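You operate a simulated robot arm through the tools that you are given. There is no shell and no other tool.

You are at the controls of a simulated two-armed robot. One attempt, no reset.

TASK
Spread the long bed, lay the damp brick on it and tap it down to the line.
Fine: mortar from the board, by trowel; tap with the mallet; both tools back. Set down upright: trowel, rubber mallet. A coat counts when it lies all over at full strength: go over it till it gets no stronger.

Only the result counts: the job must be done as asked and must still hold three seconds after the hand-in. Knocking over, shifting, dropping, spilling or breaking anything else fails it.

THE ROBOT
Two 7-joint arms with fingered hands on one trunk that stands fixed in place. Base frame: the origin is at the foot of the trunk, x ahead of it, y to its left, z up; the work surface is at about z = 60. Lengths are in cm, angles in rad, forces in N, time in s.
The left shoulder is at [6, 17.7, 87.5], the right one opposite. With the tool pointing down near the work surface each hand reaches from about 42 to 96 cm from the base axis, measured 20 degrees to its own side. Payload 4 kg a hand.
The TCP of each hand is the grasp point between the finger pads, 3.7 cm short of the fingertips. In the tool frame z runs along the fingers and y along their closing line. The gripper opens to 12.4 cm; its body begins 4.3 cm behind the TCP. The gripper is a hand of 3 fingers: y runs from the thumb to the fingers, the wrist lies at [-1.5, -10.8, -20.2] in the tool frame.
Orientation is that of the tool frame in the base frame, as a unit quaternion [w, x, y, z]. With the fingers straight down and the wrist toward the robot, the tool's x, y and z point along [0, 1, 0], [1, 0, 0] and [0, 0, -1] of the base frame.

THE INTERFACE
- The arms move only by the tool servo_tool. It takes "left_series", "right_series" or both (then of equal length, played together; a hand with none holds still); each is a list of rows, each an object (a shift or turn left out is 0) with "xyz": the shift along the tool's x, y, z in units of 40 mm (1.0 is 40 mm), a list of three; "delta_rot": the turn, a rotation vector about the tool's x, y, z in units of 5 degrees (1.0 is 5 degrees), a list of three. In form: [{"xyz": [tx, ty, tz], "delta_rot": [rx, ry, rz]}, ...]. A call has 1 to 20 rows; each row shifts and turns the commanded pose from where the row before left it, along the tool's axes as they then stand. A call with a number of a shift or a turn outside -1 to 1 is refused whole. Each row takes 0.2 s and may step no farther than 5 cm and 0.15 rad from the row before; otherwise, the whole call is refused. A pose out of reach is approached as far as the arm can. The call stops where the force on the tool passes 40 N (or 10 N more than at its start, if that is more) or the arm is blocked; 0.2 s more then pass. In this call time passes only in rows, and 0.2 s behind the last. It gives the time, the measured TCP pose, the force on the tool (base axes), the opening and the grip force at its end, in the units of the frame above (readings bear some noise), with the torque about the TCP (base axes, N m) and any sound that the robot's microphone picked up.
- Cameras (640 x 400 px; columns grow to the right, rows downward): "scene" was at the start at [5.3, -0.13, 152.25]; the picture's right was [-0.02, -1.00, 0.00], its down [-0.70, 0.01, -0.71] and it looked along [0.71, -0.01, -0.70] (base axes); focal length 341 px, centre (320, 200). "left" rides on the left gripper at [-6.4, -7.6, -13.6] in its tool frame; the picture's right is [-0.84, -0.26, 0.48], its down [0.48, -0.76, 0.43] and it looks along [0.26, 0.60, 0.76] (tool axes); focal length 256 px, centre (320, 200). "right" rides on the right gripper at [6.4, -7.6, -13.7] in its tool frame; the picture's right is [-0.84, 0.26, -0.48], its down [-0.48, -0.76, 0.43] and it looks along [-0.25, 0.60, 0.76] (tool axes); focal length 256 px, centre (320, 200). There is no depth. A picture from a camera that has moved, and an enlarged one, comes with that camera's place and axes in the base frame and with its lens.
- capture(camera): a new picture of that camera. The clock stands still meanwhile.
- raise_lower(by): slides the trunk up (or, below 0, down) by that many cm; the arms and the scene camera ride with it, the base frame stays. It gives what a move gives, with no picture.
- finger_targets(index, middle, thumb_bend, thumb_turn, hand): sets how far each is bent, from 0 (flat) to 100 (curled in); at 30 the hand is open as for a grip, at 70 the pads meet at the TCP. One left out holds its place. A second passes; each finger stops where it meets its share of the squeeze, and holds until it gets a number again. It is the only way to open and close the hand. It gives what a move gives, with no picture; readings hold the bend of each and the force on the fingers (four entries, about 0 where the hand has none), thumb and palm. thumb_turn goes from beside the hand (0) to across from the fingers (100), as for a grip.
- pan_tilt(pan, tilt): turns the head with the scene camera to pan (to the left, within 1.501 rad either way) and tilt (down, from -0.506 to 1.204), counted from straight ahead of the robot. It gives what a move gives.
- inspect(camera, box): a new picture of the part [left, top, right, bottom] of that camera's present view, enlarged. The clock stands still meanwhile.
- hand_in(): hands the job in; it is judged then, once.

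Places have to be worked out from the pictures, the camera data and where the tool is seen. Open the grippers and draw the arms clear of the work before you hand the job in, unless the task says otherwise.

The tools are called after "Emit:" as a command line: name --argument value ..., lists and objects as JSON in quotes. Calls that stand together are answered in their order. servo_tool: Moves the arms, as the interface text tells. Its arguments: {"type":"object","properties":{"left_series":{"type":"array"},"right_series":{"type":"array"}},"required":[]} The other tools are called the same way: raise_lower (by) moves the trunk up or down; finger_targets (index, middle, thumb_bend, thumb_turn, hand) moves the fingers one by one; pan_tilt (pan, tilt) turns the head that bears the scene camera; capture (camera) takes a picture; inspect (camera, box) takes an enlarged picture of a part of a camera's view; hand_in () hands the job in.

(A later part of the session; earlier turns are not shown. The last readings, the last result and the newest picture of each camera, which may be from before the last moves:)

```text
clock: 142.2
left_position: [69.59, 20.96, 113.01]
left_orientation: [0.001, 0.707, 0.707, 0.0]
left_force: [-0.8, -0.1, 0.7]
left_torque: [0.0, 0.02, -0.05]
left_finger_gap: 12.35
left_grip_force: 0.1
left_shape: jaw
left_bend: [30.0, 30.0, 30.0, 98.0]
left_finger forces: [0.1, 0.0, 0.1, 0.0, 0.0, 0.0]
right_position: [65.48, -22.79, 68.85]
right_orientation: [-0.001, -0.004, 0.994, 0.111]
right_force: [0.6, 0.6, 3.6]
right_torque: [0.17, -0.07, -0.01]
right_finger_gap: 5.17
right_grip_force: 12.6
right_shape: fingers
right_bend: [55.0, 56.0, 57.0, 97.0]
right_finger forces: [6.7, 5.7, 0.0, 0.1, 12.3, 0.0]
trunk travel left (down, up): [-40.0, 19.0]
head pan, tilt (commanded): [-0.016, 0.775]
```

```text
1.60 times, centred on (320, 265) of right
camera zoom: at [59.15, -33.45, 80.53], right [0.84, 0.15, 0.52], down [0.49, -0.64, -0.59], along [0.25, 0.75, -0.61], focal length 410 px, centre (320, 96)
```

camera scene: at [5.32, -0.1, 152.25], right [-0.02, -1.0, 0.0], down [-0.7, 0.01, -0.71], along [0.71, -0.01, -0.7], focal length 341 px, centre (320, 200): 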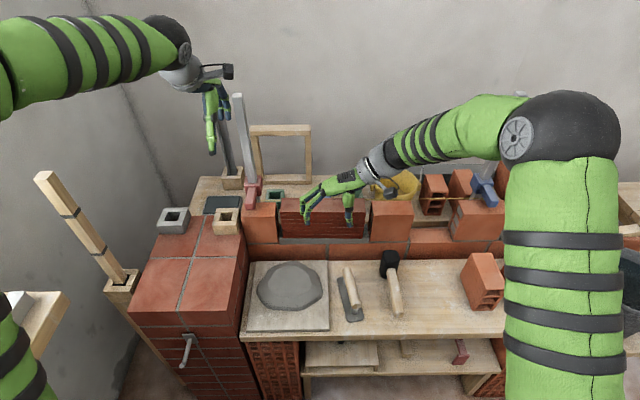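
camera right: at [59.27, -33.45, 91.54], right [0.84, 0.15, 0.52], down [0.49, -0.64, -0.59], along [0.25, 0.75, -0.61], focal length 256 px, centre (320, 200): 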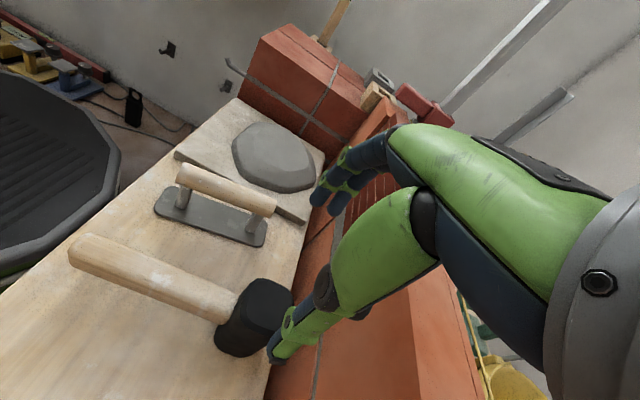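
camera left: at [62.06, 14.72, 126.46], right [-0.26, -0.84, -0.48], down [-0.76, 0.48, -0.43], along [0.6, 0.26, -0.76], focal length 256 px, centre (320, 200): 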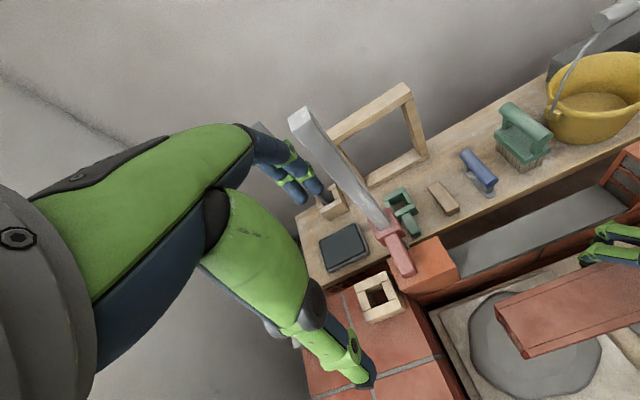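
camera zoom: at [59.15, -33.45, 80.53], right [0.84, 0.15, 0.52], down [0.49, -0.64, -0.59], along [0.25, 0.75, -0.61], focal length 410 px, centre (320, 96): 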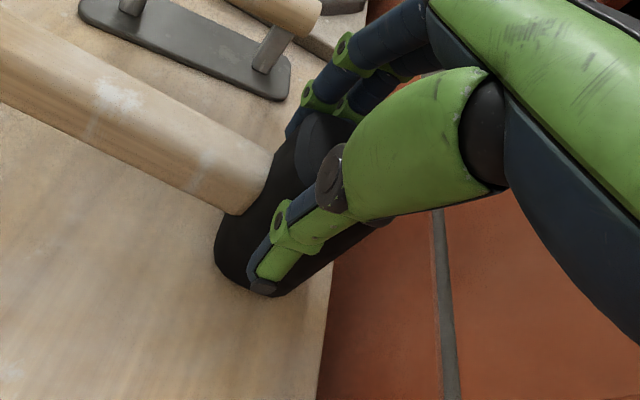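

Good balanced hold on the head. I squeeze firmly and lift 3 cm.

Emit:
finger_targets --hand "right" --index 90 --middle 90 --thumb_bend 90

Emit:
servo_tool --right_series '[{"xyz": [0, 0.056, -0.244]}, {"xyz": [0, 0.112, -0.487]}]'

Emit:
inspect --camera "scene" --box '[350, 220, 450, 310]'

Emit:
inspect --camera "right" --box '[180, 140, 460, 390]'

```text
clock: 143.2
left_position: [69.55, 21.03, 112.71]
left_orientation: [0.0, 0.707, 0.707, 0.0]
left_force: [-0.2, 0.0, 0.2]
left_torque: [-0.05, 0.02, -0.04]
left_finger_gap: 12.35
left_grip_force: 0.0
left_shape: jaw
left_bend: [30.0, 30.0, 30.0, 98.0]
left_finger forces: [0.0, 0.0, 0.1, 0.0, 0.0, 0.0]
right_position: [65.38, -22.98, 68.9]
right_orientation: [-0.003, -0.004, 0.994, 0.111]
right_force: [0.9, -1.9, 4.6]
right_torque: [-0.02, -0.1, -0.02]
right_finger_gap: 4.59
right_grip_force: 24.1
right_shape: fingers
right_bend: [54.0, 56.0, 58.0, 96.0]
right_finger forces: [12.2, 10.2, 0.0, 0.0, 25.8, 0.1]
trunk travel left (down, up): [-40.0, 19.0]
head pan, tilt (commanded): [-0.016, 0.775]
```

```text
clock: 143.8
left_position: [69.58, 21.11, 112.79]
left_orientation: [0.0, 0.707, 0.707, 0.0]
left_force: [-0.9, -0.1, 0.8]
left_torque: [-0.01, 0.01, 0.0]
left_finger_gap: 12.35
left_grip_force: 0.0
left_shape: jaw
left_bend: [30.0, 30.0, 30.0, 98.0]
left_finger forces: [0.1, 0.0, 0.1, 0.0, 0.0, 0.0]
right_position: [65.35, -22.88, 71.85]
right_orientation: [-0.004, -0.004, 0.994, 0.111]
right_force: [-0.3, 0.8, -3.3]
right_torque: [-0.03, 0.01, -0.04]
right_finger_gap: 4.57
right_grip_force: 23.9
right_shape: fingers
right_bend: [54.0, 56.0, 58.0, 96.0]
right_finger forces: [13.2, 10.8, 0.1, 0.0, 23.8, 0.0]
trunk travel left (down, up): [-40.0, 19.0]
head pan, tilt (commanded): [-0.016, 0.775]
```

```text
4.44 times, centred on (400, 265) of scene
camera zoom: at [5.33, -0.12, 152.24], right [-0.02, -1.0, 0.0], down [-0.7, 0.01, -0.71], along [0.71, -0.01, -0.7], focal length 1515 px, centre (-36, -89)
```

zoom: 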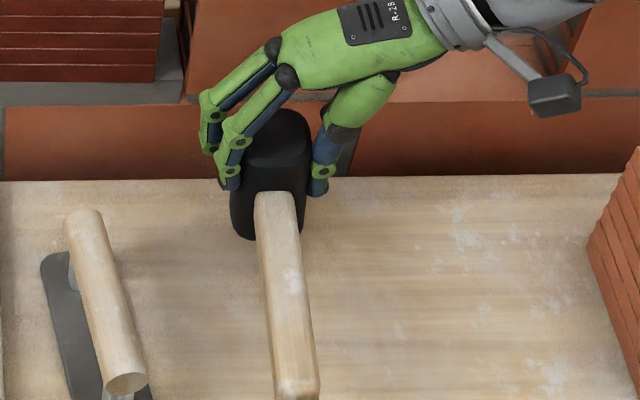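

```text
1.60 times, centred on (320, 265) of right
camera zoom: at [59.15, -33.36, 83.44], right [0.84, 0.15, 0.52], down [0.48, -0.64, -0.6], along [0.25, 0.75, -0.61], focal length 410 px, centre (320, 96)
```

zoom: 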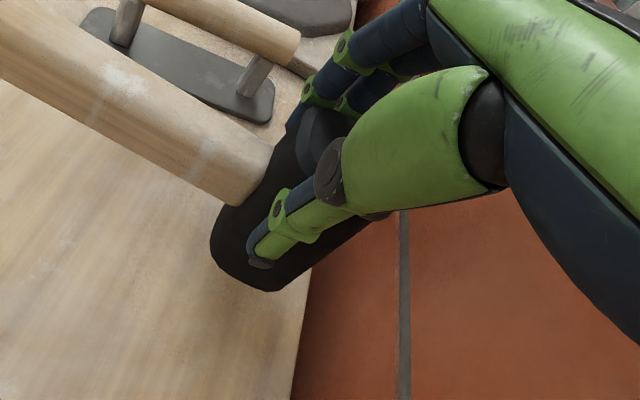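

The mallet is held firmly and upright (3.3 N); its face is 8.9 cm below the TCP. I raise it and carry it over the middle of the brick.

Emit:
servo_tool --right_series '[{"xyz": [0, 0.215, -0.93]}, {"xyz": [0, 0.215, -0.93]}, {"xyz": [0, 0.215, -0.93]}, {"xyz": [0, 0.215, -0.93]}, {"xyz": [0, 0.215, -0.93]}, {"xyz": [0, 0.215, -0.93]}, {"xyz": [-0.475, 0.8, 0.184]}, {"xyz": [-0.475, 0.8, 0.184]}, {"xyz": [-0.475, 0.8, 0.184]}, {"xyz": [-0.475, 0.8, 0.184]}, {"xyz": [-0.475, 0.8, 0.184]}, {"xyz": [-0.475, 0.8, 0.184]}]'

Emit:
capture --camera "scene"

Emit:
inspect --camera "scene" --box '[250, 160, 410, 270]'

Emit:
capture --camera "left"

Emit:
capture --camera "right"

```text
clock: 146.4
left_position: [69.55, 21.06, 112.85]
left_orientation: [0.0, 0.707, 0.707, 0.0]
left_force: [0.2, 0.8, 0.2]
left_torque: [-0.01, -0.01, 0.01]
left_finger_gap: 12.34
left_grip_force: 0.1
left_shape: jaw
left_bend: [30.0, 30.0, 30.0, 98.0]
left_finger forces: [0.0, 0.0, 0.0, 0.0, 0.1, 0.1]
right_position: [76.71, -2.84, 94.72]
right_orientation: [-0.004, -0.003, 0.994, 0.111]
right_force: [0.3, 0.0, -3.5]
right_torque: [-0.04, 0.01, -0.05]
right_finger_gap: 4.55
right_grip_force: 23.8
right_shape: fingers
right_bend: [54.0, 56.0, 58.0, 96.0]
right_finger forces: [13.2, 10.8, 0.1, 0.0, 23.7, 0.0]
trunk travel left (down, up): [-40.0, 19.0]
head pan, tilt (commanded): [-0.016, 0.775]
```

```text
taken
camera scene: at [5.39, -0.08, 152.25], right [-0.02, -1.0, 0.0], down [-0.7, 0.01, -0.71], along [0.71, -0.01, -0.7], focal length 341 px, centre (320, 200)
```

scene: 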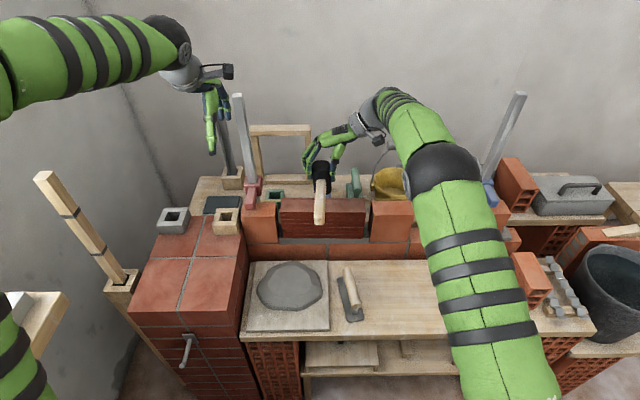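

```text
3.64 times, centred on (330, 215) of scene
camera zoom: at [5.39, -0.08, 152.25], right [-0.02, -1.0, 0.0], down [-0.7, 0.01, -0.71], along [0.71, -0.01, -0.7], focal length 1240 px, centre (284, 146)
```

zoom: 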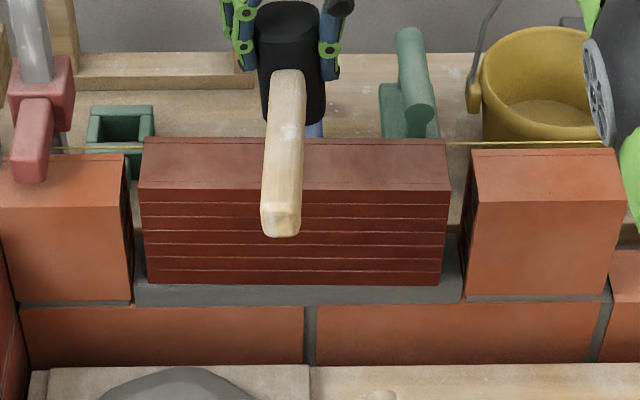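

```text
taken
camera left: at [62.06, 14.72, 126.47], right [-0.26, -0.84, -0.48], down [-0.76, 0.48, -0.43], along [0.6, 0.26, -0.76], focal length 256 px, centre (320, 200)
```

left: 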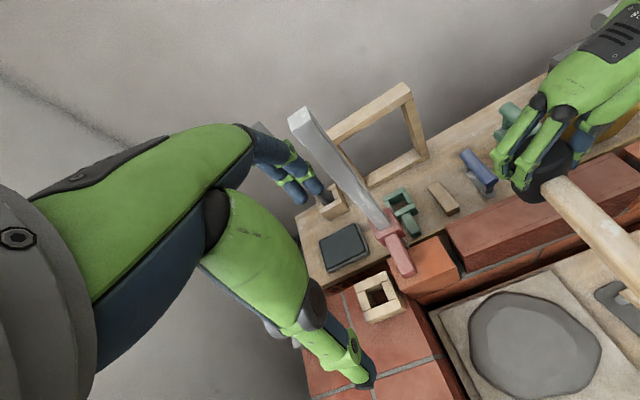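

```text
taken
camera right: at [70.48, -13.38, 106.31], right [0.84, 0.15, 0.52], down [0.49, -0.64, -0.59], along [0.25, 0.75, -0.61], focal length 256 px, centre (320, 200)
```

right: 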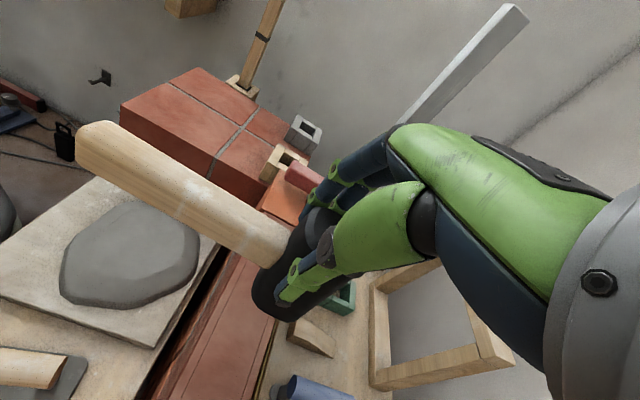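

The head hangs over the brick; I shift it 0.7 cm back and 0.8 cm right to centre it, and lower it to about 0.6 cm above the brick's top.

Emit:
servo_tool --right_series '[{"xyz": [0.175, -0.195, -0.045]}, {"xyz": [0, -0.126, 0.548]}, {"xyz": [0, -0.115, 0.5]}]'

Emit:
inspect --camera "scene" --box '[260, 170, 380, 255]'

Emit:
inspect --camera "left" --box '[470, 80, 640, 260]'

```text
clock: 147.2
left_position: [69.55, 21.08, 112.82]
left_orientation: [0.0, 0.707, 0.707, -0.001]
left_force: [-0.3, 0.2, -0.9]
left_torque: [-0.03, 0.02, -0.01]
left_finger_gap: 12.32
left_grip_force: 0.0
left_shape: jaw
left_bend: [30.0, 30.0, 30.0, 98.0]
left_finger forces: [0.0, 0.0, 0.1, 0.0, 0.0, 0.0]
right_position: [75.98, -3.86, 90.38]
right_orientation: [-0.003, -0.003, 0.994, 0.111]
right_force: [-0.1, 0.5, -3.5]
right_torque: [-0.02, 0.01, -0.02]
right_finger_gap: 4.53
right_grip_force: 23.4
right_shape: fingers
right_bend: [54.0, 56.0, 58.0, 96.0]
right_finger forces: [13.2, 10.8, 0.0, 0.0, 23.7, 0.1]
trunk travel left (down, up): [-40.0, 19.0]
head pan, tilt (commanded): [-0.016, 0.775]
```

```text
4.71 times, centred on (320, 212) of scene
camera zoom: at [5.37, -0.12, 152.25], right [-0.02, -1.0, 0.0], down [-0.7, 0.01, -0.71], along [0.71, -0.01, -0.7], focal length 1604 px, centre (320, 141)
```

zoom: 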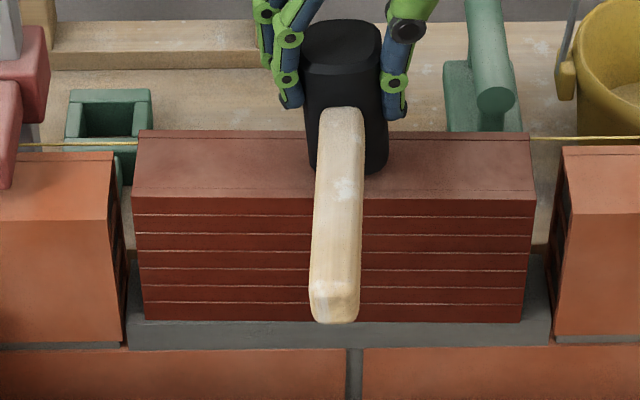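

```text
2.22 times, centred on (555, 170) of left
camera zoom: at [62.04, 14.68, 126.48], right [-0.26, -0.84, -0.48], down [-0.76, 0.48, -0.43], along [0.6, 0.26, -0.76], focal length 569 px, centre (-202, 267)
```

zoom: 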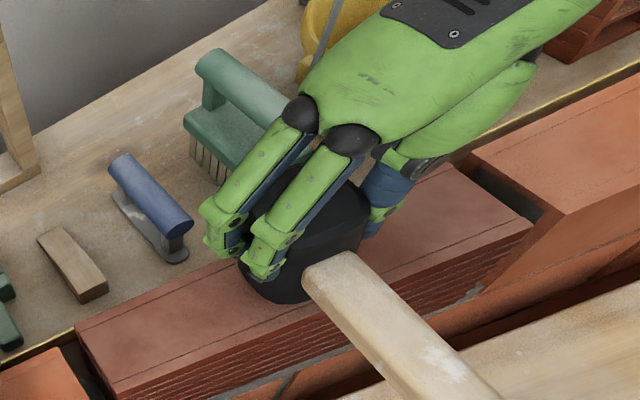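

The face is centred on the brick's top with about 0.7 cm gap. First a light test tap: down 1.1 cm and straight back up.

Emit:
servo_tool --right_series '[{"xyz": [0, -0.062, 0.268]}, {"xyz": [0, 0.062, -0.268]}]'

Emit:
inspect --camera "scene" --box '[262, 190, 318, 225]'

```text
clock: 147.8
left_position: [69.64, 21.11, 112.8]
left_orientation: [0.0, 0.707, 0.707, 0.0]
left_force: [1.2, -0.3, -1.2]
left_torque: [0.01, 0.03, -0.01]
left_finger_gap: 12.34
left_grip_force: 0.0
left_shape: jaw
left_bend: [30.0, 30.0, 30.0, 98.0]
left_finger forces: [0.0, 0.1, 0.0, 0.1, 0.0, 0.1]
right_position: [76.0, -3.87, 90.42]
right_orientation: [-0.003, -0.005, 0.994, 0.112]
right_force: [0.5, -1.1, -3.3]
right_torque: [-0.04, -0.01, 0.02]
right_finger_gap: 4.54
right_grip_force: 24.0
right_shape: fingers
right_bend: [54.0, 56.0, 58.0, 96.0]
right_finger forces: [13.3, 10.9, 0.0, 0.1, 23.9, 0.0]
trunk travel left (down, up): [-40.0, 19.0]
head pan, tilt (commanded): [-0.016, 0.775]
```

```text
11.43 times, centred on (290, 208) of scene
camera zoom: at [5.32, -0.11, 152.25], right [-0.02, -1.0, 0.0], down [-0.7, 0.01, -0.71], along [0.71, -0.01, -0.7], focal length 3896 px, centre (663, 114)
```

zoom: 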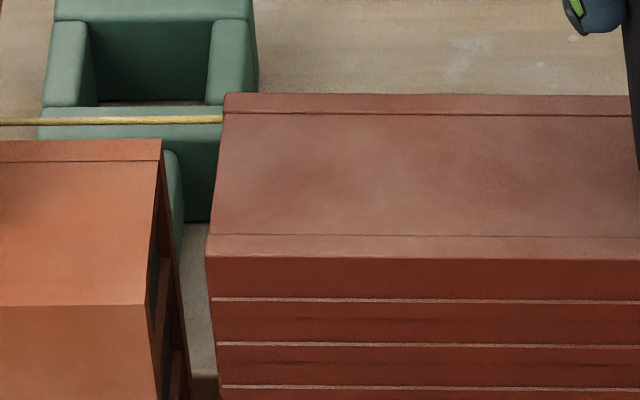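

One tap lowered the brick by about 0.2 cm (edge v 252→257/258). I give two more similar taps, following it down.

Emit:
servo_tool --right_series '[{"xyz": [0, -0.076, 0.33]}, {"xyz": [0, 0.062, -0.268]}]'

Emit:
inspect --camera "scene" --box '[262, 190, 318, 225]'

Emit:
inspect --camera "scene" --box '[345, 190, 401, 225]'

```text
clock: 148.4
left_position: [69.54, 21.14, 112.86]
left_orientation: [0.0, 0.707, 0.707, -0.001]
left_force: [0.3, 0.8, 0.8]
left_torque: [0.0, -0.01, 0.02]
left_finger_gap: 12.38
left_grip_force: 0.0
left_shape: jaw
left_bend: [30.0, 30.0, 30.0, 98.0]
left_finger forces: [0.0, 0.0, 0.0, 0.1, 0.0, 0.0]
right_position: [75.95, -3.93, 90.13]
right_orientation: [-0.003, -0.003, 0.994, 0.111]
right_force: [0.1, -0.2, -3.3]
right_torque: [-0.06, -0.02, 0.01]
right_finger_gap: 4.54
right_grip_force: 23.8
right_shape: fingers
right_bend: [54.0, 56.0, 58.0, 96.0]
right_finger forces: [13.4, 10.9, 0.1, 0.0, 24.0, 0.1]
trunk travel left (down, up): [-40.0, 19.0]
head pan, tilt (commanded): [-0.016, 0.775]
```

```text
11.43 times, centred on (290, 208) of scene
camera zoom: at [5.31, -0.11, 152.25], right [-0.02, -1.0, 0.0], down [-0.7, 0.01, -0.71], along [0.71, -0.01, -0.7], focal length 3896 px, centre (663, 114)
```

zoom: 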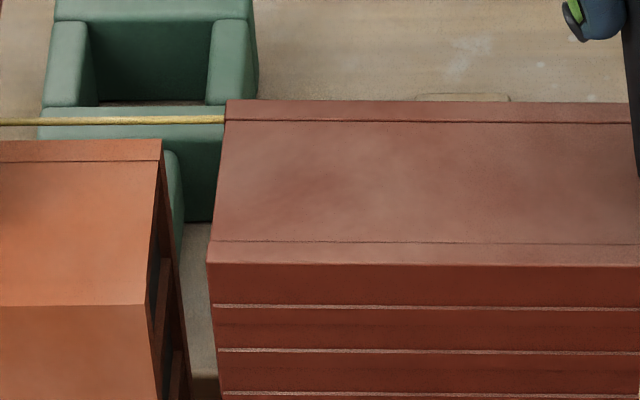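

```text
11.43 times, centred on (373, 208) of scene
camera zoom: at [5.31, -0.11, 152.25], right [-0.02, -1.0, 0.0], down [-0.7, 0.01, -0.71], along [0.71, -0.01, -0.7], focal length 3896 px, centre (-286, 114)
```

zoom: 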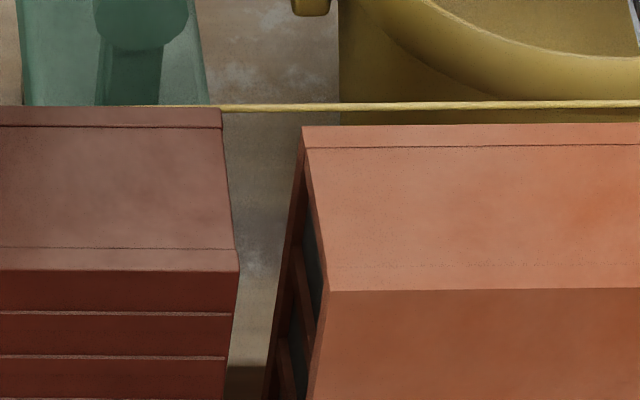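

Two taps brought it down about 0.45 cm. (The brick lies with a slight yaw of ~2°, its middle on the wall line, so I judge by both ends: left edge target v≈294, right edge target v≈301.) I continue with two more taps.

Emit:
servo_tool --right_series '[{"xyz": [0, -0.078, 0.34]}, {"xyz": [0, 0.062, -0.268]}, {"xyz": [0, -0.076, 0.33]}, {"xyz": [0, 0.062, -0.268]}]'

Emit:
inspect --camera "scene" --box '[262, 190, 318, 225]'

Emit:
inspect --camera "scene" --box '[345, 190, 401, 225]'

```text
clock: 149.4
left_position: [69.58, 21.02, 112.84]
left_orientation: [0.0, 0.707, 0.707, 0.0]
left_force: [0.5, -0.7, -0.2]
left_torque: [0.01, 0.0, -0.03]
left_finger_gap: 12.37
left_grip_force: 0.2
left_shape: jaw
left_bend: [30.0, 30.0, 30.0, 98.0]
left_finger forces: [0.0, 0.0, 0.0, 0.0, 0.0, 0.1]
right_position: [76.02, -3.86, 89.49]
right_orientation: [-0.002, -0.004, 0.994, 0.112]
right_force: [0.1, 0.1, -3.8]
right_torque: [-0.07, 0.0, 0.03]
right_finger_gap: 4.56
right_grip_force: 24.6
right_shape: fingers
right_bend: [54.0, 56.0, 58.0, 96.0]
right_finger forces: [13.5, 10.8, 0.0, 0.0, 24.1, 0.1]
trunk travel left (down, up): [-40.0, 19.0]
head pan, tilt (commanded): [-0.016, 0.775]
```

```text
11.43 times, centred on (290, 208) of scene
camera zoom: at [5.31, -0.12, 152.24], right [-0.02, -1.0, 0.0], down [-0.7, 0.01, -0.71], along [0.71, -0.01, -0.7], focal length 3896 px, centre (663, 114)
```

zoom: 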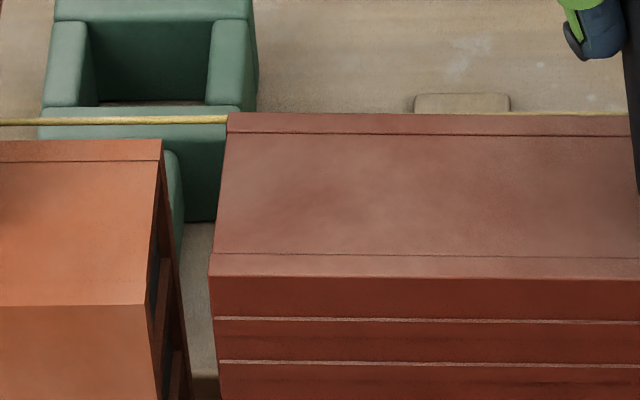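

```text
11.43 times, centred on (373, 208) of scene
camera zoom: at [5.31, -0.12, 152.24], right [-0.02, -1.0, 0.0], down [-0.7, 0.01, -0.71], along [0.71, -0.01, -0.7], focal length 3896 px, centre (-286, 114)
```

zoom: 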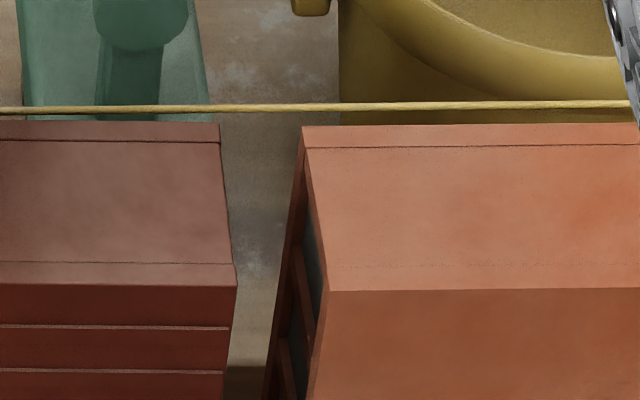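

About 0.6–0.7 cm to go (left edge 276→294, right 286→301). One more equal tap, then check.

Emit:
servo_tool --right_series '[{"xyz": [0, -0.076, 0.33]}, {"xyz": [0, 0.062, -0.268]}]'

Emit:
inspect --camera "scene" --box '[262, 190, 318, 225]'

Emit:
inspect --camera "scene" --box '[345, 190, 401, 225]'

```text
clock: 150.0
left_position: [69.54, 21.0, 112.87]
left_orientation: [0.0, 0.707, 0.707, 0.0]
left_force: [0.3, 0.5, 0.2]
left_torque: [-0.01, -0.02, -0.01]
left_finger_gap: 12.34
left_grip_force: 0.0
left_shape: jaw
left_bend: [30.0, 30.0, 30.0, 98.0]
left_finger forces: [0.0, 0.0, 0.1, 0.0, 0.0, 0.0]
right_position: [75.94, -3.75, 89.34]
right_orientation: [-0.004, -0.004, 0.994, 0.111]
right_force: [0.4, 0.1, -2.7]
right_torque: [-0.05, -0.05, -0.01]
right_finger_gap: 4.56
right_grip_force: 24.2
right_shape: fingers
right_bend: [54.0, 56.0, 58.0, 96.0]
right_finger forces: [13.4, 11.0, 0.1, 0.1, 24.2, 0.0]
trunk travel left (down, up): [-40.0, 19.0]
head pan, tilt (commanded): [-0.016, 0.775]
```

```text
11.43 times, centred on (290, 208) of scene
camera zoom: at [5.31, -0.12, 152.25], right [-0.02, -1.0, 0.0], down [-0.7, 0.01, -0.71], along [0.71, -0.01, -0.7], focal length 3896 px, centre (663, 114)
```

zoom: 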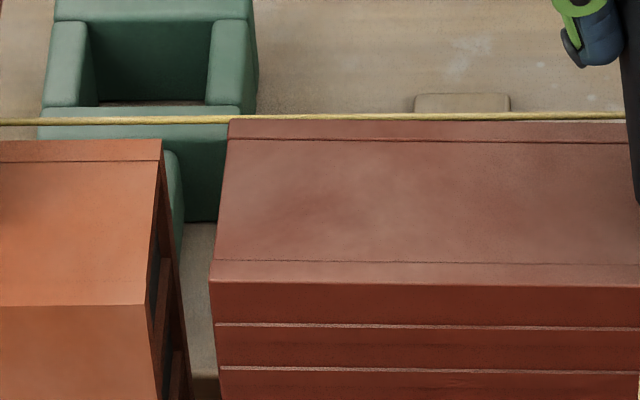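

```text
11.43 times, centred on (373, 208) of scene
camera zoom: at [5.31, -0.12, 152.25], right [-0.02, -1.0, 0.0], down [-0.7, 0.01, -0.71], along [0.71, -0.01, -0.7], focal length 3896 px, centre (-286, 114)
```

zoom: 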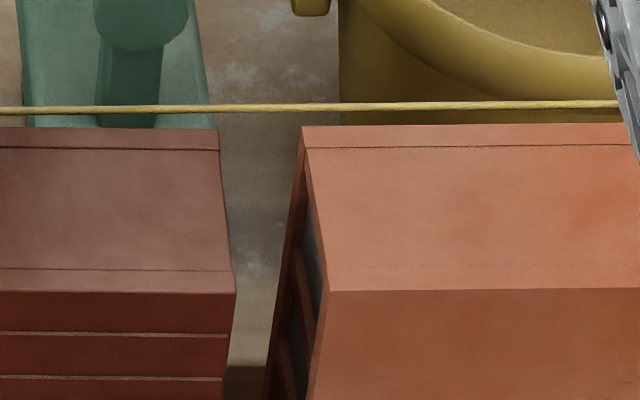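

Close now: about 0.4 cm left by this reckoning. Before the last taps I check the brick's offset in x with the left camera, which looks steeply down on it.

Emit:
inspect --camera "left" --box '[460, 215, 530, 285]'

Emit:
inspect --camera "left" --box '[560, 130, 640, 210]'

```text
5.71 times, centred on (495, 250) of left
camera zoom: at [61.99, 14.69, 126.51], right [-0.26, -0.84, -0.48], down [-0.76, 0.48, -0.43], along [0.6, 0.26, -0.76], focal length 1463 px, centre (-680, -86)
```

zoom: 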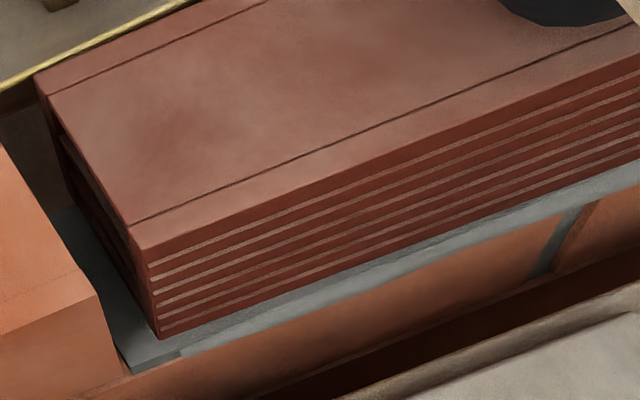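

```text
5.00 times, centred on (600, 170) of left
camera zoom: at [61.99, 14.69, 126.51], right [-0.26, -0.84, -0.48], down [-0.76, 0.48, -0.43], along [0.6, 0.26, -0.76], focal length 1280 px, centre (-1080, 350)
```

zoom: 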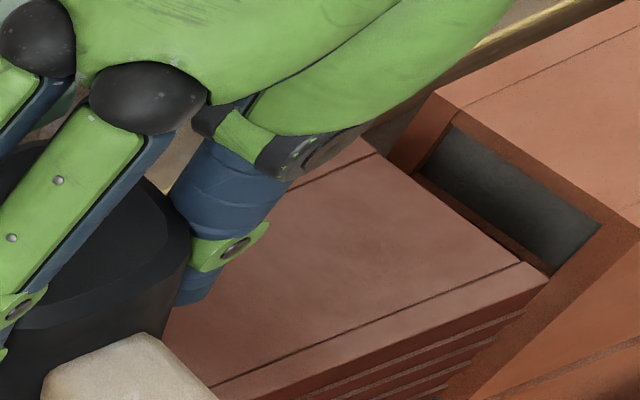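

The brick follows my lowest stroke almost 1:1. Estimates of what is left vary between 0.1 and 0.35 cm, so I give one fine tap only 0.13 cm deeper and look again.

Emit:
servo_tool --right_series '[{"xyz": [0, -0.069, 0.3]}, {"xyz": [0, 0.062, -0.268]}]'

Emit:
inspect --camera "scene" --box '[262, 190, 318, 225]'

Emit:
inspect --camera "scene" --box '[345, 190, 401, 225]'

```text
clock: 150.6
left_position: [69.49, 20.92, 112.82]
left_orientation: [0.0, 0.707, 0.708, 0.0]
left_force: [0.9, 0.0, -0.8]
left_torque: [0.0, 0.02, 0.01]
left_finger_gap: 12.35
left_grip_force: 0.1
left_shape: jaw
left_bend: [30.0, 30.0, 30.0, 98.0]
left_finger forces: [0.0, 0.0, 0.0, 0.1, 0.1, 0.0]
right_position: [76.02, -3.89, 89.25]
right_orientation: [-0.003, -0.004, 0.994, 0.111]
right_force: [-0.2, -0.3, -3.3]
right_torque: [-0.03, 0.01, 0.01]
right_finger_gap: 4.54
right_grip_force: 24.2
right_shape: fingers
right_bend: [54.0, 56.0, 58.0, 96.0]
right_finger forces: [13.6, 10.8, 0.1, 0.1, 24.2, 0.0]
trunk travel left (down, up): [-40.0, 19.0]
head pan, tilt (commanded): [-0.016, 0.775]
```

```text
11.43 times, centred on (290, 208) of scene
camera zoom: at [5.32, -0.12, 152.25], right [-0.02, -1.0, 0.0], down [-0.7, 0.01, -0.71], along [0.71, -0.01, -0.7], focal length 3896 px, centre (663, 114)
```

zoom: 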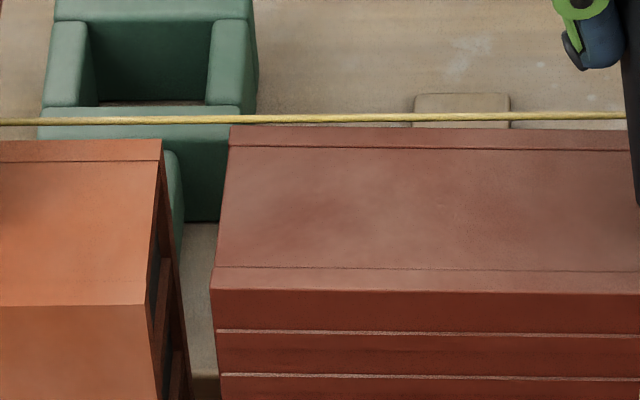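

```text
11.43 times, centred on (373, 208) of scene
camera zoom: at [5.32, -0.12, 152.25], right [-0.02, -1.0, 0.0], down [-0.7, 0.01, -0.71], along [0.71, -0.01, -0.7], focal length 3896 px, centre (-286, 114)
```

zoom: 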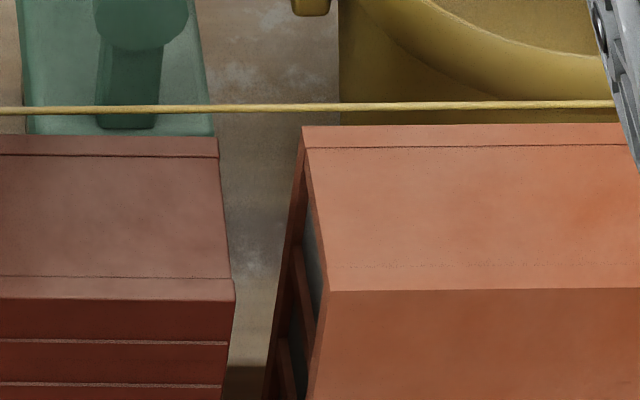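

Each tap gives about 0.24 cm; now the two ends differ from the neighbours by +15/-9 px, i.e. the mean height is level with the line within about a millimetre (the end difference is the small yaw). I stop tapping and take the mallet back to its place.

Emit:
servo_tool --right_series '[{"xyz": [0, 0.14, -0.6]}, {"xyz": [0, 0.14, -0.62]}, {"xyz": [0.442, -0.773, -0.178]}, {"xyz": [0.442, -0.773, -0.178]}, {"xyz": [0.442, -0.773, -0.178]}, {"xyz": [0.442, -0.773, -0.178]}, {"xyz": [0.442, -0.773, -0.178]}, {"xyz": [0.442, -0.773, -0.178]}]'

Emit:
servo_tool --right_series '[{"xyz": [0, -0.191, 0.828]}, {"xyz": [0, -0.191, 0.828]}, {"xyz": [0, -0.191, 0.828]}, {"xyz": [0, -0.191, 0.828]}, {"xyz": [0, -0.191, 0.828]}, {"xyz": [0, -0.191, 0.828]}]'

Emit:
inspect --camera "scene" --box '[340, 220, 440, 320]'

Emit:
inspect --camera "scene" --box '[250, 180, 410, 270]'

```text
clock: 152.4
left_position: [69.51, 20.99, 112.99]
left_orientation: [0.0, 0.707, 0.707, 0.0]
left_force: [1.1, -1.3, -1.3]
left_torque: [0.03, -0.02, 0.0]
left_finger_gap: 12.38
left_grip_force: 0.1
left_shape: jaw
left_bend: [30.0, 30.0, 30.0, 98.0]
left_finger forces: [0.1, 0.0, 0.1, 0.0, 0.0, 0.1]
right_position: [65.61, -22.91, 94.39]
right_orientation: [-0.003, -0.004, 0.994, 0.112]
right_force: [0.0, 0.7, -4.0]
right_torque: [-0.03, -0.01, -0.01]
right_finger_gap: 4.53
right_grip_force: 24.2
right_shape: fingers
right_bend: [54.0, 56.0, 58.0, 96.0]
right_finger forces: [13.4, 10.7, 0.1, 0.0, 23.9, 0.1]
trunk travel left (down, up): [-40.0, 19.0]
head pan, tilt (commanded): [-0.016, 0.775]
```

```text
clock: 153.8
left_position: [69.63, 21.05, 112.68]
left_orientation: [0.0, 0.707, 0.707, 0.001]
left_force: [0.1, -0.2, 1.0]
left_torque: [0.03, -0.01, -0.03]
left_finger_gap: 12.37
left_grip_force: 0.1
left_shape: jaw
left_bend: [30.0, 30.0, 30.0, 98.0]
left_finger forces: [0.1, 0.0, 0.1, 0.0, 0.0, 0.0]
right_position: [65.46, -22.72, 73.86]
right_orientation: [-0.002, -0.004, 0.994, 0.111]
right_force: [0.3, 1.0, -3.6]
right_torque: [-0.06, -0.05, -0.01]
right_finger_gap: 4.52
right_grip_force: 24.1
right_shape: fingers
right_bend: [54.0, 56.0, 58.0, 96.0]
right_finger forces: [13.5, 10.7, 0.0, 0.1, 23.9, 0.0]
trunk travel left (down, up): [-40.0, 19.0]
head pan, tilt (commanded): [-0.016, 0.775]
```

```text
4.00 times, centred on (390, 270) of scene
camera zoom: at [5.38, -0.15, 152.25], right [-0.02, -1.0, 0.0], down [-0.7, 0.01, -0.71], along [0.71, -0.01, -0.7], focal length 1364 px, centre (40, -80)
```

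zoom: 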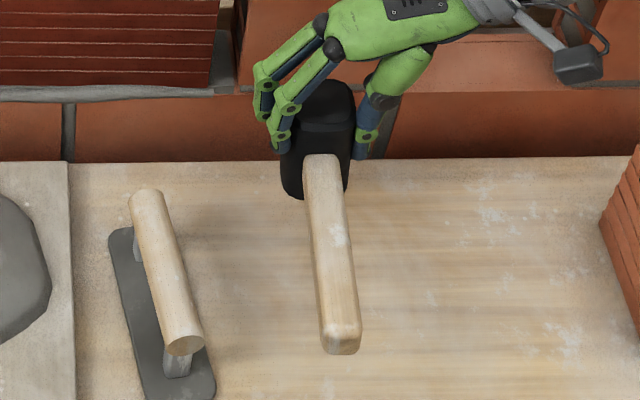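

```text
4.00 times, centred on (330, 225) of scene
camera zoom: at [5.38, -0.15, 152.25], right [-0.02, -1.0, 0.0], down [-0.7, 0.01, -0.71], along [0.71, -0.01, -0.7], focal length 1364 px, centre (280, 100)
```

zoom: 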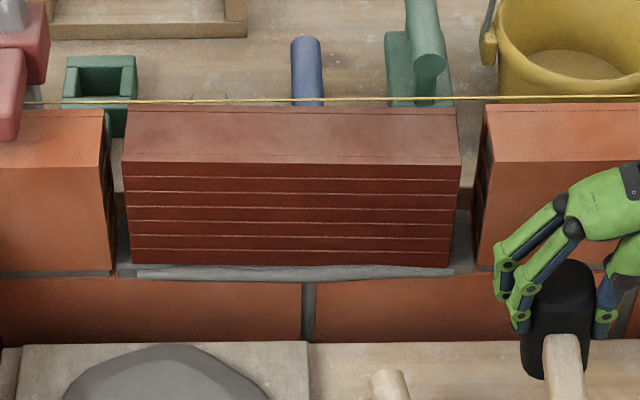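

The brick now looks level with its neighbours and the mortar has squeezed out evenly. I lower the mallet onto the table at its home.

Emit:
servo_tool --right_series '[{"xyz": [0, -0.11, 0.487]}, {"xyz": [0, -0.11, 0.487]}, {"xyz": [0, -0.017, 0.073]}]'

Emit:
servo_tool --right_series '[{"xyz": [0, -0.017, 0.073]}]'

Emit:
servo_tool --right_series '[{"xyz": [0, -0.014, 0.06]}]'

```text
clock: 154.6
left_position: [69.52, 21.06, 112.87]
left_orientation: [0.001, 0.707, 0.707, 0.0]
left_force: [1.1, -0.6, -0.9]
left_torque: [0.01, 0.02, 0.02]
left_finger_gap: 12.39
left_grip_force: 0.1
left_shape: jaw
left_bend: [30.0, 30.0, 30.0, 98.0]
left_finger forces: [0.1, 0.0, 0.0, 0.0, 0.0, 0.1]
right_position: [65.52, -22.9, 69.55]
right_orientation: [-0.002, -0.003, 0.994, 0.111]
right_force: [-1.0, 0.0, -2.8]
right_torque: [-0.05, -0.01, 0.02]
right_finger_gap: 4.53
right_grip_force: 23.5
right_shape: fingers
right_bend: [54.0, 56.0, 58.0, 96.0]
right_finger forces: [13.4, 10.8, 0.0, 0.0, 23.8, 0.0]
trunk travel left (down, up): [-40.0, 19.0]
head pan, tilt (commanded): [-0.016, 0.775]
```

```text
clock: 155.0
left_position: [69.59, 21.01, 112.94]
left_orientation: [0.0, 0.708, 0.707, -0.001]
left_force: [0.2, -0.2, 0.8]
left_torque: [-0.01, 0.03, 0.02]
left_finger_gap: 12.32
left_grip_force: 0.1
left_shape: jaw
left_bend: [30.0, 30.0, 30.0, 98.0]
left_finger forces: [0.0, 0.0, 0.1, 0.1, 0.1, 0.1]
right_position: [65.52, -22.93, 69.29]
right_orientation: [-0.002, -0.005, 0.994, 0.111]
right_force: [-0.4, -0.3, -3.8]
right_torque: [-0.04, -0.04, -0.03]
right_finger_gap: 4.53
right_grip_force: 24.0
right_shape: fingers
right_bend: [54.0, 56.0, 58.0, 96.0]
right_finger forces: [13.4, 10.7, 0.1, 0.0, 23.8, 0.0]
trunk travel left (down, up): [-40.0, 19.0]
head pan, tilt (commanded): [-0.016, 0.775]
```

```text
clock: 155.4
left_position: [69.6, 21.03, 112.86]
left_orientation: [-0.001, 0.707, 0.708, 0.0]
left_force: [0.6, 0.4, -0.3]
left_torque: [0.03, 0.01, -0.02]
left_finger_gap: 12.37
left_grip_force: 0.0
left_shape: jaw
left_bend: [30.0, 30.0, 30.0, 98.0]
left_finger forces: [0.1, 0.0, 0.0, 0.1, 0.0, 0.1]
right_position: [65.51, -22.95, 68.95]
right_orientation: [-0.003, -0.003, 0.994, 0.111]
right_force: [0.1, 0.7, -3.2]
right_torque: [-0.05, -0.02, 0.0]
right_finger_gap: 4.55
right_grip_force: 24.2
right_shape: fingers
right_bend: [54.0, 56.0, 58.0, 96.0]
right_finger forces: [13.4, 10.6, 0.0, 0.1, 23.9, 0.1]
trunk travel left (down, up): [-40.0, 19.0]
head pan, tilt (commanded): [-0.016, 0.775]
```

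Emit:
servo_tool --right_series '[{"xyz": [0, -0.01, 0.045]}]'

Emit:
servo_tool --right_series '[{"xyz": [0, -0.01, 0.045]}]'

Emit:
inspect --camera "scene" --box '[340, 220, 440, 320]'

```text
clock: 155.8
left_position: [69.55, 21.15, 112.9]
left_orientation: [0.001, 0.707, 0.707, 0.0]
left_force: [-0.5, 0.5, -0.3]
left_torque: [0.0, 0.0, 0.0]
left_finger_gap: 12.36
left_grip_force: 0.1
left_shape: jaw
left_bend: [30.0, 30.0, 30.0, 98.0]
left_finger forces: [0.0, 0.1, 0.0, 0.0, 0.0, 0.0]
right_position: [65.49, -22.96, 68.93]
right_orientation: [-0.002, -0.004, 0.994, 0.112]
right_force: [-1.8, -0.9, 2.2]
right_torque: [0.04, 0.0, 0.03]
right_finger_gap: 4.56
right_grip_force: 24.1
right_shape: fingers
right_bend: [54.0, 56.0, 58.0, 96.0]
right_finger forces: [13.0, 10.5, 0.1, 0.1, 24.7, 0.0]
trunk travel left (down, up): [-40.0, 19.0]
head pan, tilt (commanded): [-0.016, 0.775]
```

```text
clock: 156.2
left_position: [69.49, 21.05, 112.83]
left_orientation: [0.0, 0.707, 0.707, -0.001]
left_force: [-0.4, 0.6, 0.0]
left_torque: [0.0, -0.04, -0.01]
left_finger_gap: 12.36
left_grip_force: 0.2
left_shape: jaw
left_bend: [30.0, 30.0, 30.0, 98.0]
left_finger forces: [0.1, 0.0, 0.1, 0.0, 0.0, 0.0]
right_position: [65.56, -22.92, 68.96]
right_orientation: [-0.001, -0.003, 0.994, 0.113]
right_force: [-3.2, -2.2, 10.8]
right_torque: [0.22, 0.04, 0.07]
right_finger_gap: 4.54
right_grip_force: 24.0
right_shape: fingers
right_bend: [54.0, 56.0, 58.0, 96.0]
right_finger forces: [12.7, 10.4, 0.0, 0.1, 25.9, 0.0]
trunk travel left (down, up): [-40.0, 19.0]
head pan, tilt (commanded): [-0.016, 0.775]
```

```text
4.00 times, centred on (390, 270) of scene
camera zoom: at [5.21, -0.12, 152.27], right [-0.02, -1.0, 0.0], down [-0.7, 0.01, -0.71], along [0.71, -0.01, -0.7], focal length 1364 px, centre (40, -80)
```

zoom: 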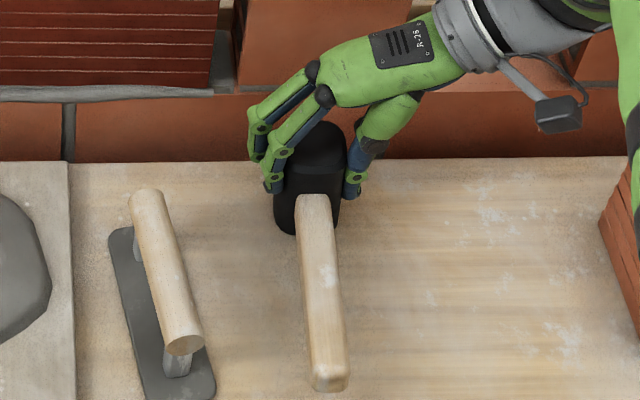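

The mallet stands on its face at home. I ease the pressure and open gradually.

Emit:
servo_tool --right_series '[{"xyz": [0, 0.01, -0.045]}]'

Emit:
finger_targets --hand "right" --index 62 --middle 62 --thumb_bend 64

Emit:
finger_targets --hand "right" --index 53 --middle 54 --thumb_bend 55

Emit:
finger_targets --hand "right" --index 40 --middle 40 --thumb_bend 40

Emit:
inspect --camera "scene" --box '[340, 220, 440, 320]'

```text
clock: 156.6
left_position: [69.62, 21.08, 112.89]
left_orientation: [0.0, 0.707, 0.707, -0.001]
left_force: [-0.3, 0.2, -0.3]
left_torque: [-0.01, 0.02, -0.01]
left_finger_gap: 12.39
left_grip_force: 0.1
left_shape: jaw
left_bend: [30.0, 30.0, 30.0, 98.0]
left_finger forces: [0.0, 0.0, 0.0, 0.0, 0.1, 0.0]
right_position: [65.45, -22.99, 68.87]
right_orientation: [-0.003, -0.004, 0.994, 0.111]
right_force: [-1.6, -1.1, 5.5]
right_torque: [0.2, -0.06, 0.05]
right_finger_gap: 4.52
right_grip_force: 24.4
right_shape: fingers
right_bend: [54.0, 56.0, 58.0, 96.0]
right_finger forces: [13.1, 10.8, 0.0, 0.0, 24.7, 0.0]
trunk travel left (down, up): [-40.0, 19.0]
head pan, tilt (commanded): [-0.016, 0.775]
```

```text
clock: 157.6
left_position: [69.59, 21.15, 112.9]
left_orientation: [0.0, 0.707, 0.707, 0.0]
left_force: [0.7, 0.2, 0.4]
left_torque: [0.01, 0.0, 0.0]
left_finger_gap: 12.35
left_grip_force: 0.1
left_shape: jaw
left_bend: [30.0, 30.0, 30.0, 98.0]
left_finger forces: [0.0, 0.0, 0.1, 0.1, 0.0, 0.1]
right_position: [65.5, -23.06, 68.84]
right_orientation: [-0.002, -0.004, 0.994, 0.112]
right_force: [-0.9, 1.5, 2.7]
right_torque: [0.33, 0.03, 0.07]
right_finger_gap: 5.07
right_grip_force: 18.8
right_shape: fingers
right_bend: [54.0, 55.0, 59.0, 96.0]
right_finger forces: [10.6, 9.0, 0.0, 0.0, 18.0, 0.1]
trunk travel left (down, up): [-40.0, 19.0]
head pan, tilt (commanded): [-0.016, 0.775]
```

```text
clock: 158.6
left_position: [69.61, 21.1, 112.81]
left_orientation: [-0.001, 0.707, 0.707, 0.0]
left_force: [0.5, -0.2, -0.2]
left_torque: [-0.02, -0.03, 0.03]
left_finger_gap: 12.37
left_grip_force: 0.0
left_shape: jaw
left_bend: [30.0, 30.0, 30.0, 98.0]
left_finger forces: [0.0, 0.0, 0.1, 0.1, 0.1, 0.0]
right_position: [65.5, -23.06, 68.76]
right_orientation: [-0.003, -0.004, 0.994, 0.112]
right_force: [-0.1, -0.8, -2.6]
right_torque: [-0.04, 0.02, 0.02]
right_finger_gap: 5.31
right_grip_force: 1.5
right_shape: fingers
right_bend: [52.0, 53.0, 55.0, 97.0]
right_finger forces: [0.7, 0.9, 0.0, 0.0, 2.2, 0.0]
trunk travel left (down, up): [-40.0, 19.0]
head pan, tilt (commanded): [-0.016, 0.775]
```

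```text
clock: 159.6
left_position: [69.55, 21.1, 112.88]
left_orientation: [0.0, 0.707, 0.707, -0.001]
left_force: [-0.5, -0.3, 0.0]
left_torque: [0.0, 0.02, 0.03]
left_finger_gap: 12.34
left_grip_force: 0.1
left_shape: jaw
left_bend: [30.0, 30.0, 30.0, 98.0]
left_finger forces: [0.0, 0.0, 0.0, 0.0, 0.0, 0.1]
right_position: [65.54, -22.98, 68.93]
right_orientation: [-0.003, -0.005, 0.994, 0.111]
right_force: [0.4, -0.4, 0.0]
right_torque: [-0.02, -0.02, -0.01]
right_finger_gap: 9.27
right_grip_force: 0.1
right_shape: fingers
right_bend: [40.0, 40.0, 40.0, 97.0]
right_finger forces: [0.0, 0.1, 0.0, 0.1, 0.0, 0.1]
trunk travel left (down, up): [-40.0, 19.0]
head pan, tilt (commanded): [-0.016, 0.775]
```

```text
4.00 times, centred on (390, 270) of scene
camera zoom: at [5.32, -0.12, 152.25], right [-0.02, -1.0, 0.0], down [-0.7, 0.01, -0.71], along [0.71, -0.01, -0.7], focal length 1364 px, centre (40, -80)
```

zoom: 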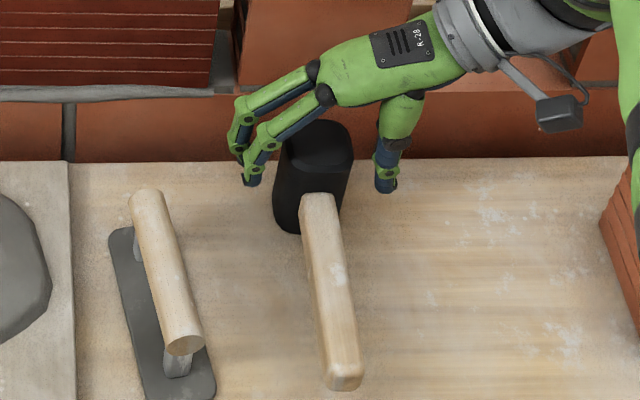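

The mallet stands upright at home. I raise the hand and repeat the near-horizontal look at the brick tops and the string to verify the height.

Emit:
servo_tool --right_series '[{"xyz": [0, 0.215, -0.93]}, {"xyz": [0, 0.215, -0.93]}, {"xyz": [0, 0.215, -0.93]}, {"xyz": [0, 0.215, -0.93]}, {"xyz": [0, 0.215, -0.93]}, {"xyz": [0, 0.215, -0.93]}, {"xyz": [0.175, 0.946, 0.218]}, {"xyz": [0.175, 0.946, 0.218]}, {"xyz": [0.175, 0.946, 0.218]}, {"xyz": [0.175, 0.946, 0.218]}, {"xyz": [0.175, 0.946, 0.218]}, {"delta_rot": [-0.481, -0.284, 0.829]}, {"delta_rot": [-0.481, -0.284, 0.829]}, {"delta_rot": [-0.481, -0.284, 0.829]}, {"delta_rot": [-0.481, -0.284, 0.829]}, {"delta_rot": [-0.481, -0.284, 0.829]}, {"delta_rot": [-0.481, -0.284, 0.829]}, {"delta_rot": [-0.481, -0.284, 0.829]}, {"delta_rot": [-0.481, -0.284, 0.829]}, {"delta_rot": [-0.481, -0.284, 0.829]}]'

Emit:
servo_tool --right_series '[{"delta_rot": [-0.481, -0.284, 0.829]}, {"delta_rot": [-0.481, -0.284, 0.829]}, {"delta_rot": [-0.481, -0.284, 0.829]}, {"delta_rot": [-0.481, -0.284, 0.829]}, {"delta_rot": [-0.481, -0.284, 0.829]}, {"delta_rot": [-0.481, -0.284, 0.829]}, {"delta_rot": [-0.481, -0.284, 0.829]}, {"delta_rot": [-0.481, -0.284, 0.829]}, {"delta_rot": [-0.481, -0.284, 0.829]}, {"delta_rot": [-0.481, -0.284, 0.829]}, {"delta_rot": [-0.481, -0.284, 0.829]}, {"delta_rot": [-0.481, -0.284, 0.829]}, {"delta_rot": [-0.481, -0.284, 0.829]}, {"delta_rot": [-0.481, -0.284, 0.829]}, {"xyz": [-0.395, -0.535, 0.403]}, {"xyz": [-0.395, -0.535, 0.403]}, {"xyz": [-0.395, -0.535, 0.403]}, {"xyz": [-0.395, -0.535, 0.403]}]'

Emit:
capture --camera "right"

Emit:
inspect --camera "right" --box '[80, 190, 220, 290]'

```text
clock: 163.8
left_position: [69.6, 21.12, 112.73]
left_orientation: [-0.001, 0.707, 0.707, 0.0]
left_force: [-0.2, -0.3, 0.3]
left_torque: [0.01, -0.02, 0.04]
left_finger_gap: 12.34
left_grip_force: 0.0
left_shape: jaw
left_bend: [30.0, 30.0, 30.0, 98.0]
left_finger forces: [0.0, 0.1, 0.0, 0.1, 0.0, 0.1]
right_position: [61.92, -3.62, 91.72]
right_orientation: [0.07, 0.325, 0.899, 0.285]
right_force: [-0.3, -0.9, -0.3]
right_torque: [0.01, 0.03, -0.02]
right_finger_gap: 9.35
right_grip_force: 0.0
right_shape: fingers
right_bend: [40.0, 40.0, 40.0, 98.0]
right_finger forces: [0.0, 0.1, 0.1, 0.0, 0.0, 0.0]
trunk travel left (down, up): [-40.0, 19.0]
head pan, tilt (commanded): [-0.016, 0.775]
```

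```text
clock: 167.6
left_position: [69.51, 21.06, 112.94]
left_orientation: [-0.001, 0.707, 0.707, 0.0]
left_force: [-0.1, 0.8, 0.2]
left_torque: [0.0, 0.03, 0.0]
left_finger_gap: 12.36
left_grip_force: 0.1
left_shape: jaw
left_bend: [30.0, 30.0, 30.0, 98.0]
left_finger forces: [0.1, 0.0, 0.0, 0.1, 0.0, 0.0]
right_position: [61.82, -3.44, 79.32]
right_orientation: [0.156, 0.72, 0.494, 0.462]
right_force: [-0.5, -0.3, -1.0]
right_torque: [0.02, 0.02, 0.02]
right_finger_gap: 9.35
right_grip_force: 0.1
right_shape: fingers
right_bend: [40.0, 40.0, 40.0, 98.0]
right_finger forces: [0.0, 0.0, 0.1, 0.1, 0.0, 0.1]
trunk travel left (down, up): [-40.0, 19.0]
head pan, tilt (commanded): [-0.016, 0.775]
```

```text
taken
camera right: at [46.87, 2.32, 84.53], right [-0.32, -0.95, 0.0], down [-0.12, 0.04, -0.99], along [0.94, -0.32, -0.12], focal length 256 px, centre (320, 200)
```

right: 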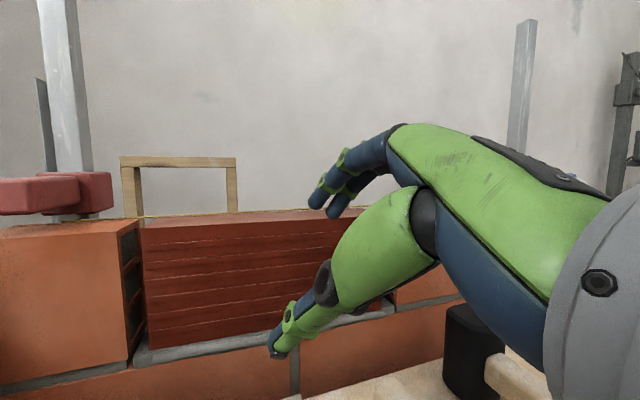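

```text
4.00 times, centred on (150, 240) of right
camera zoom: at [46.87, 2.32, 84.53], right [-0.32, -0.95, 0.0], down [-0.12, 0.04, -0.99], along [0.94, -0.32, -0.12], focal length 1024 px, centre (1000, 40)
```

zoom: 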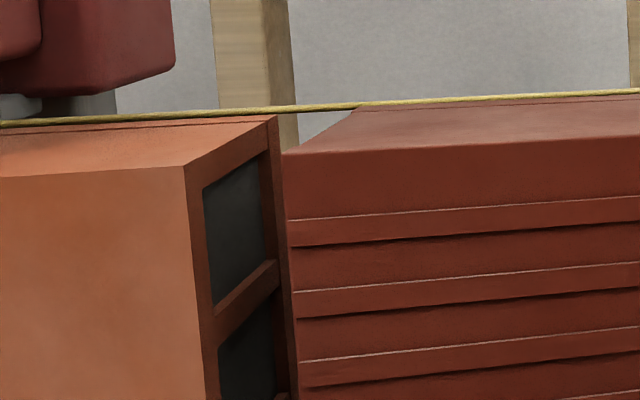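

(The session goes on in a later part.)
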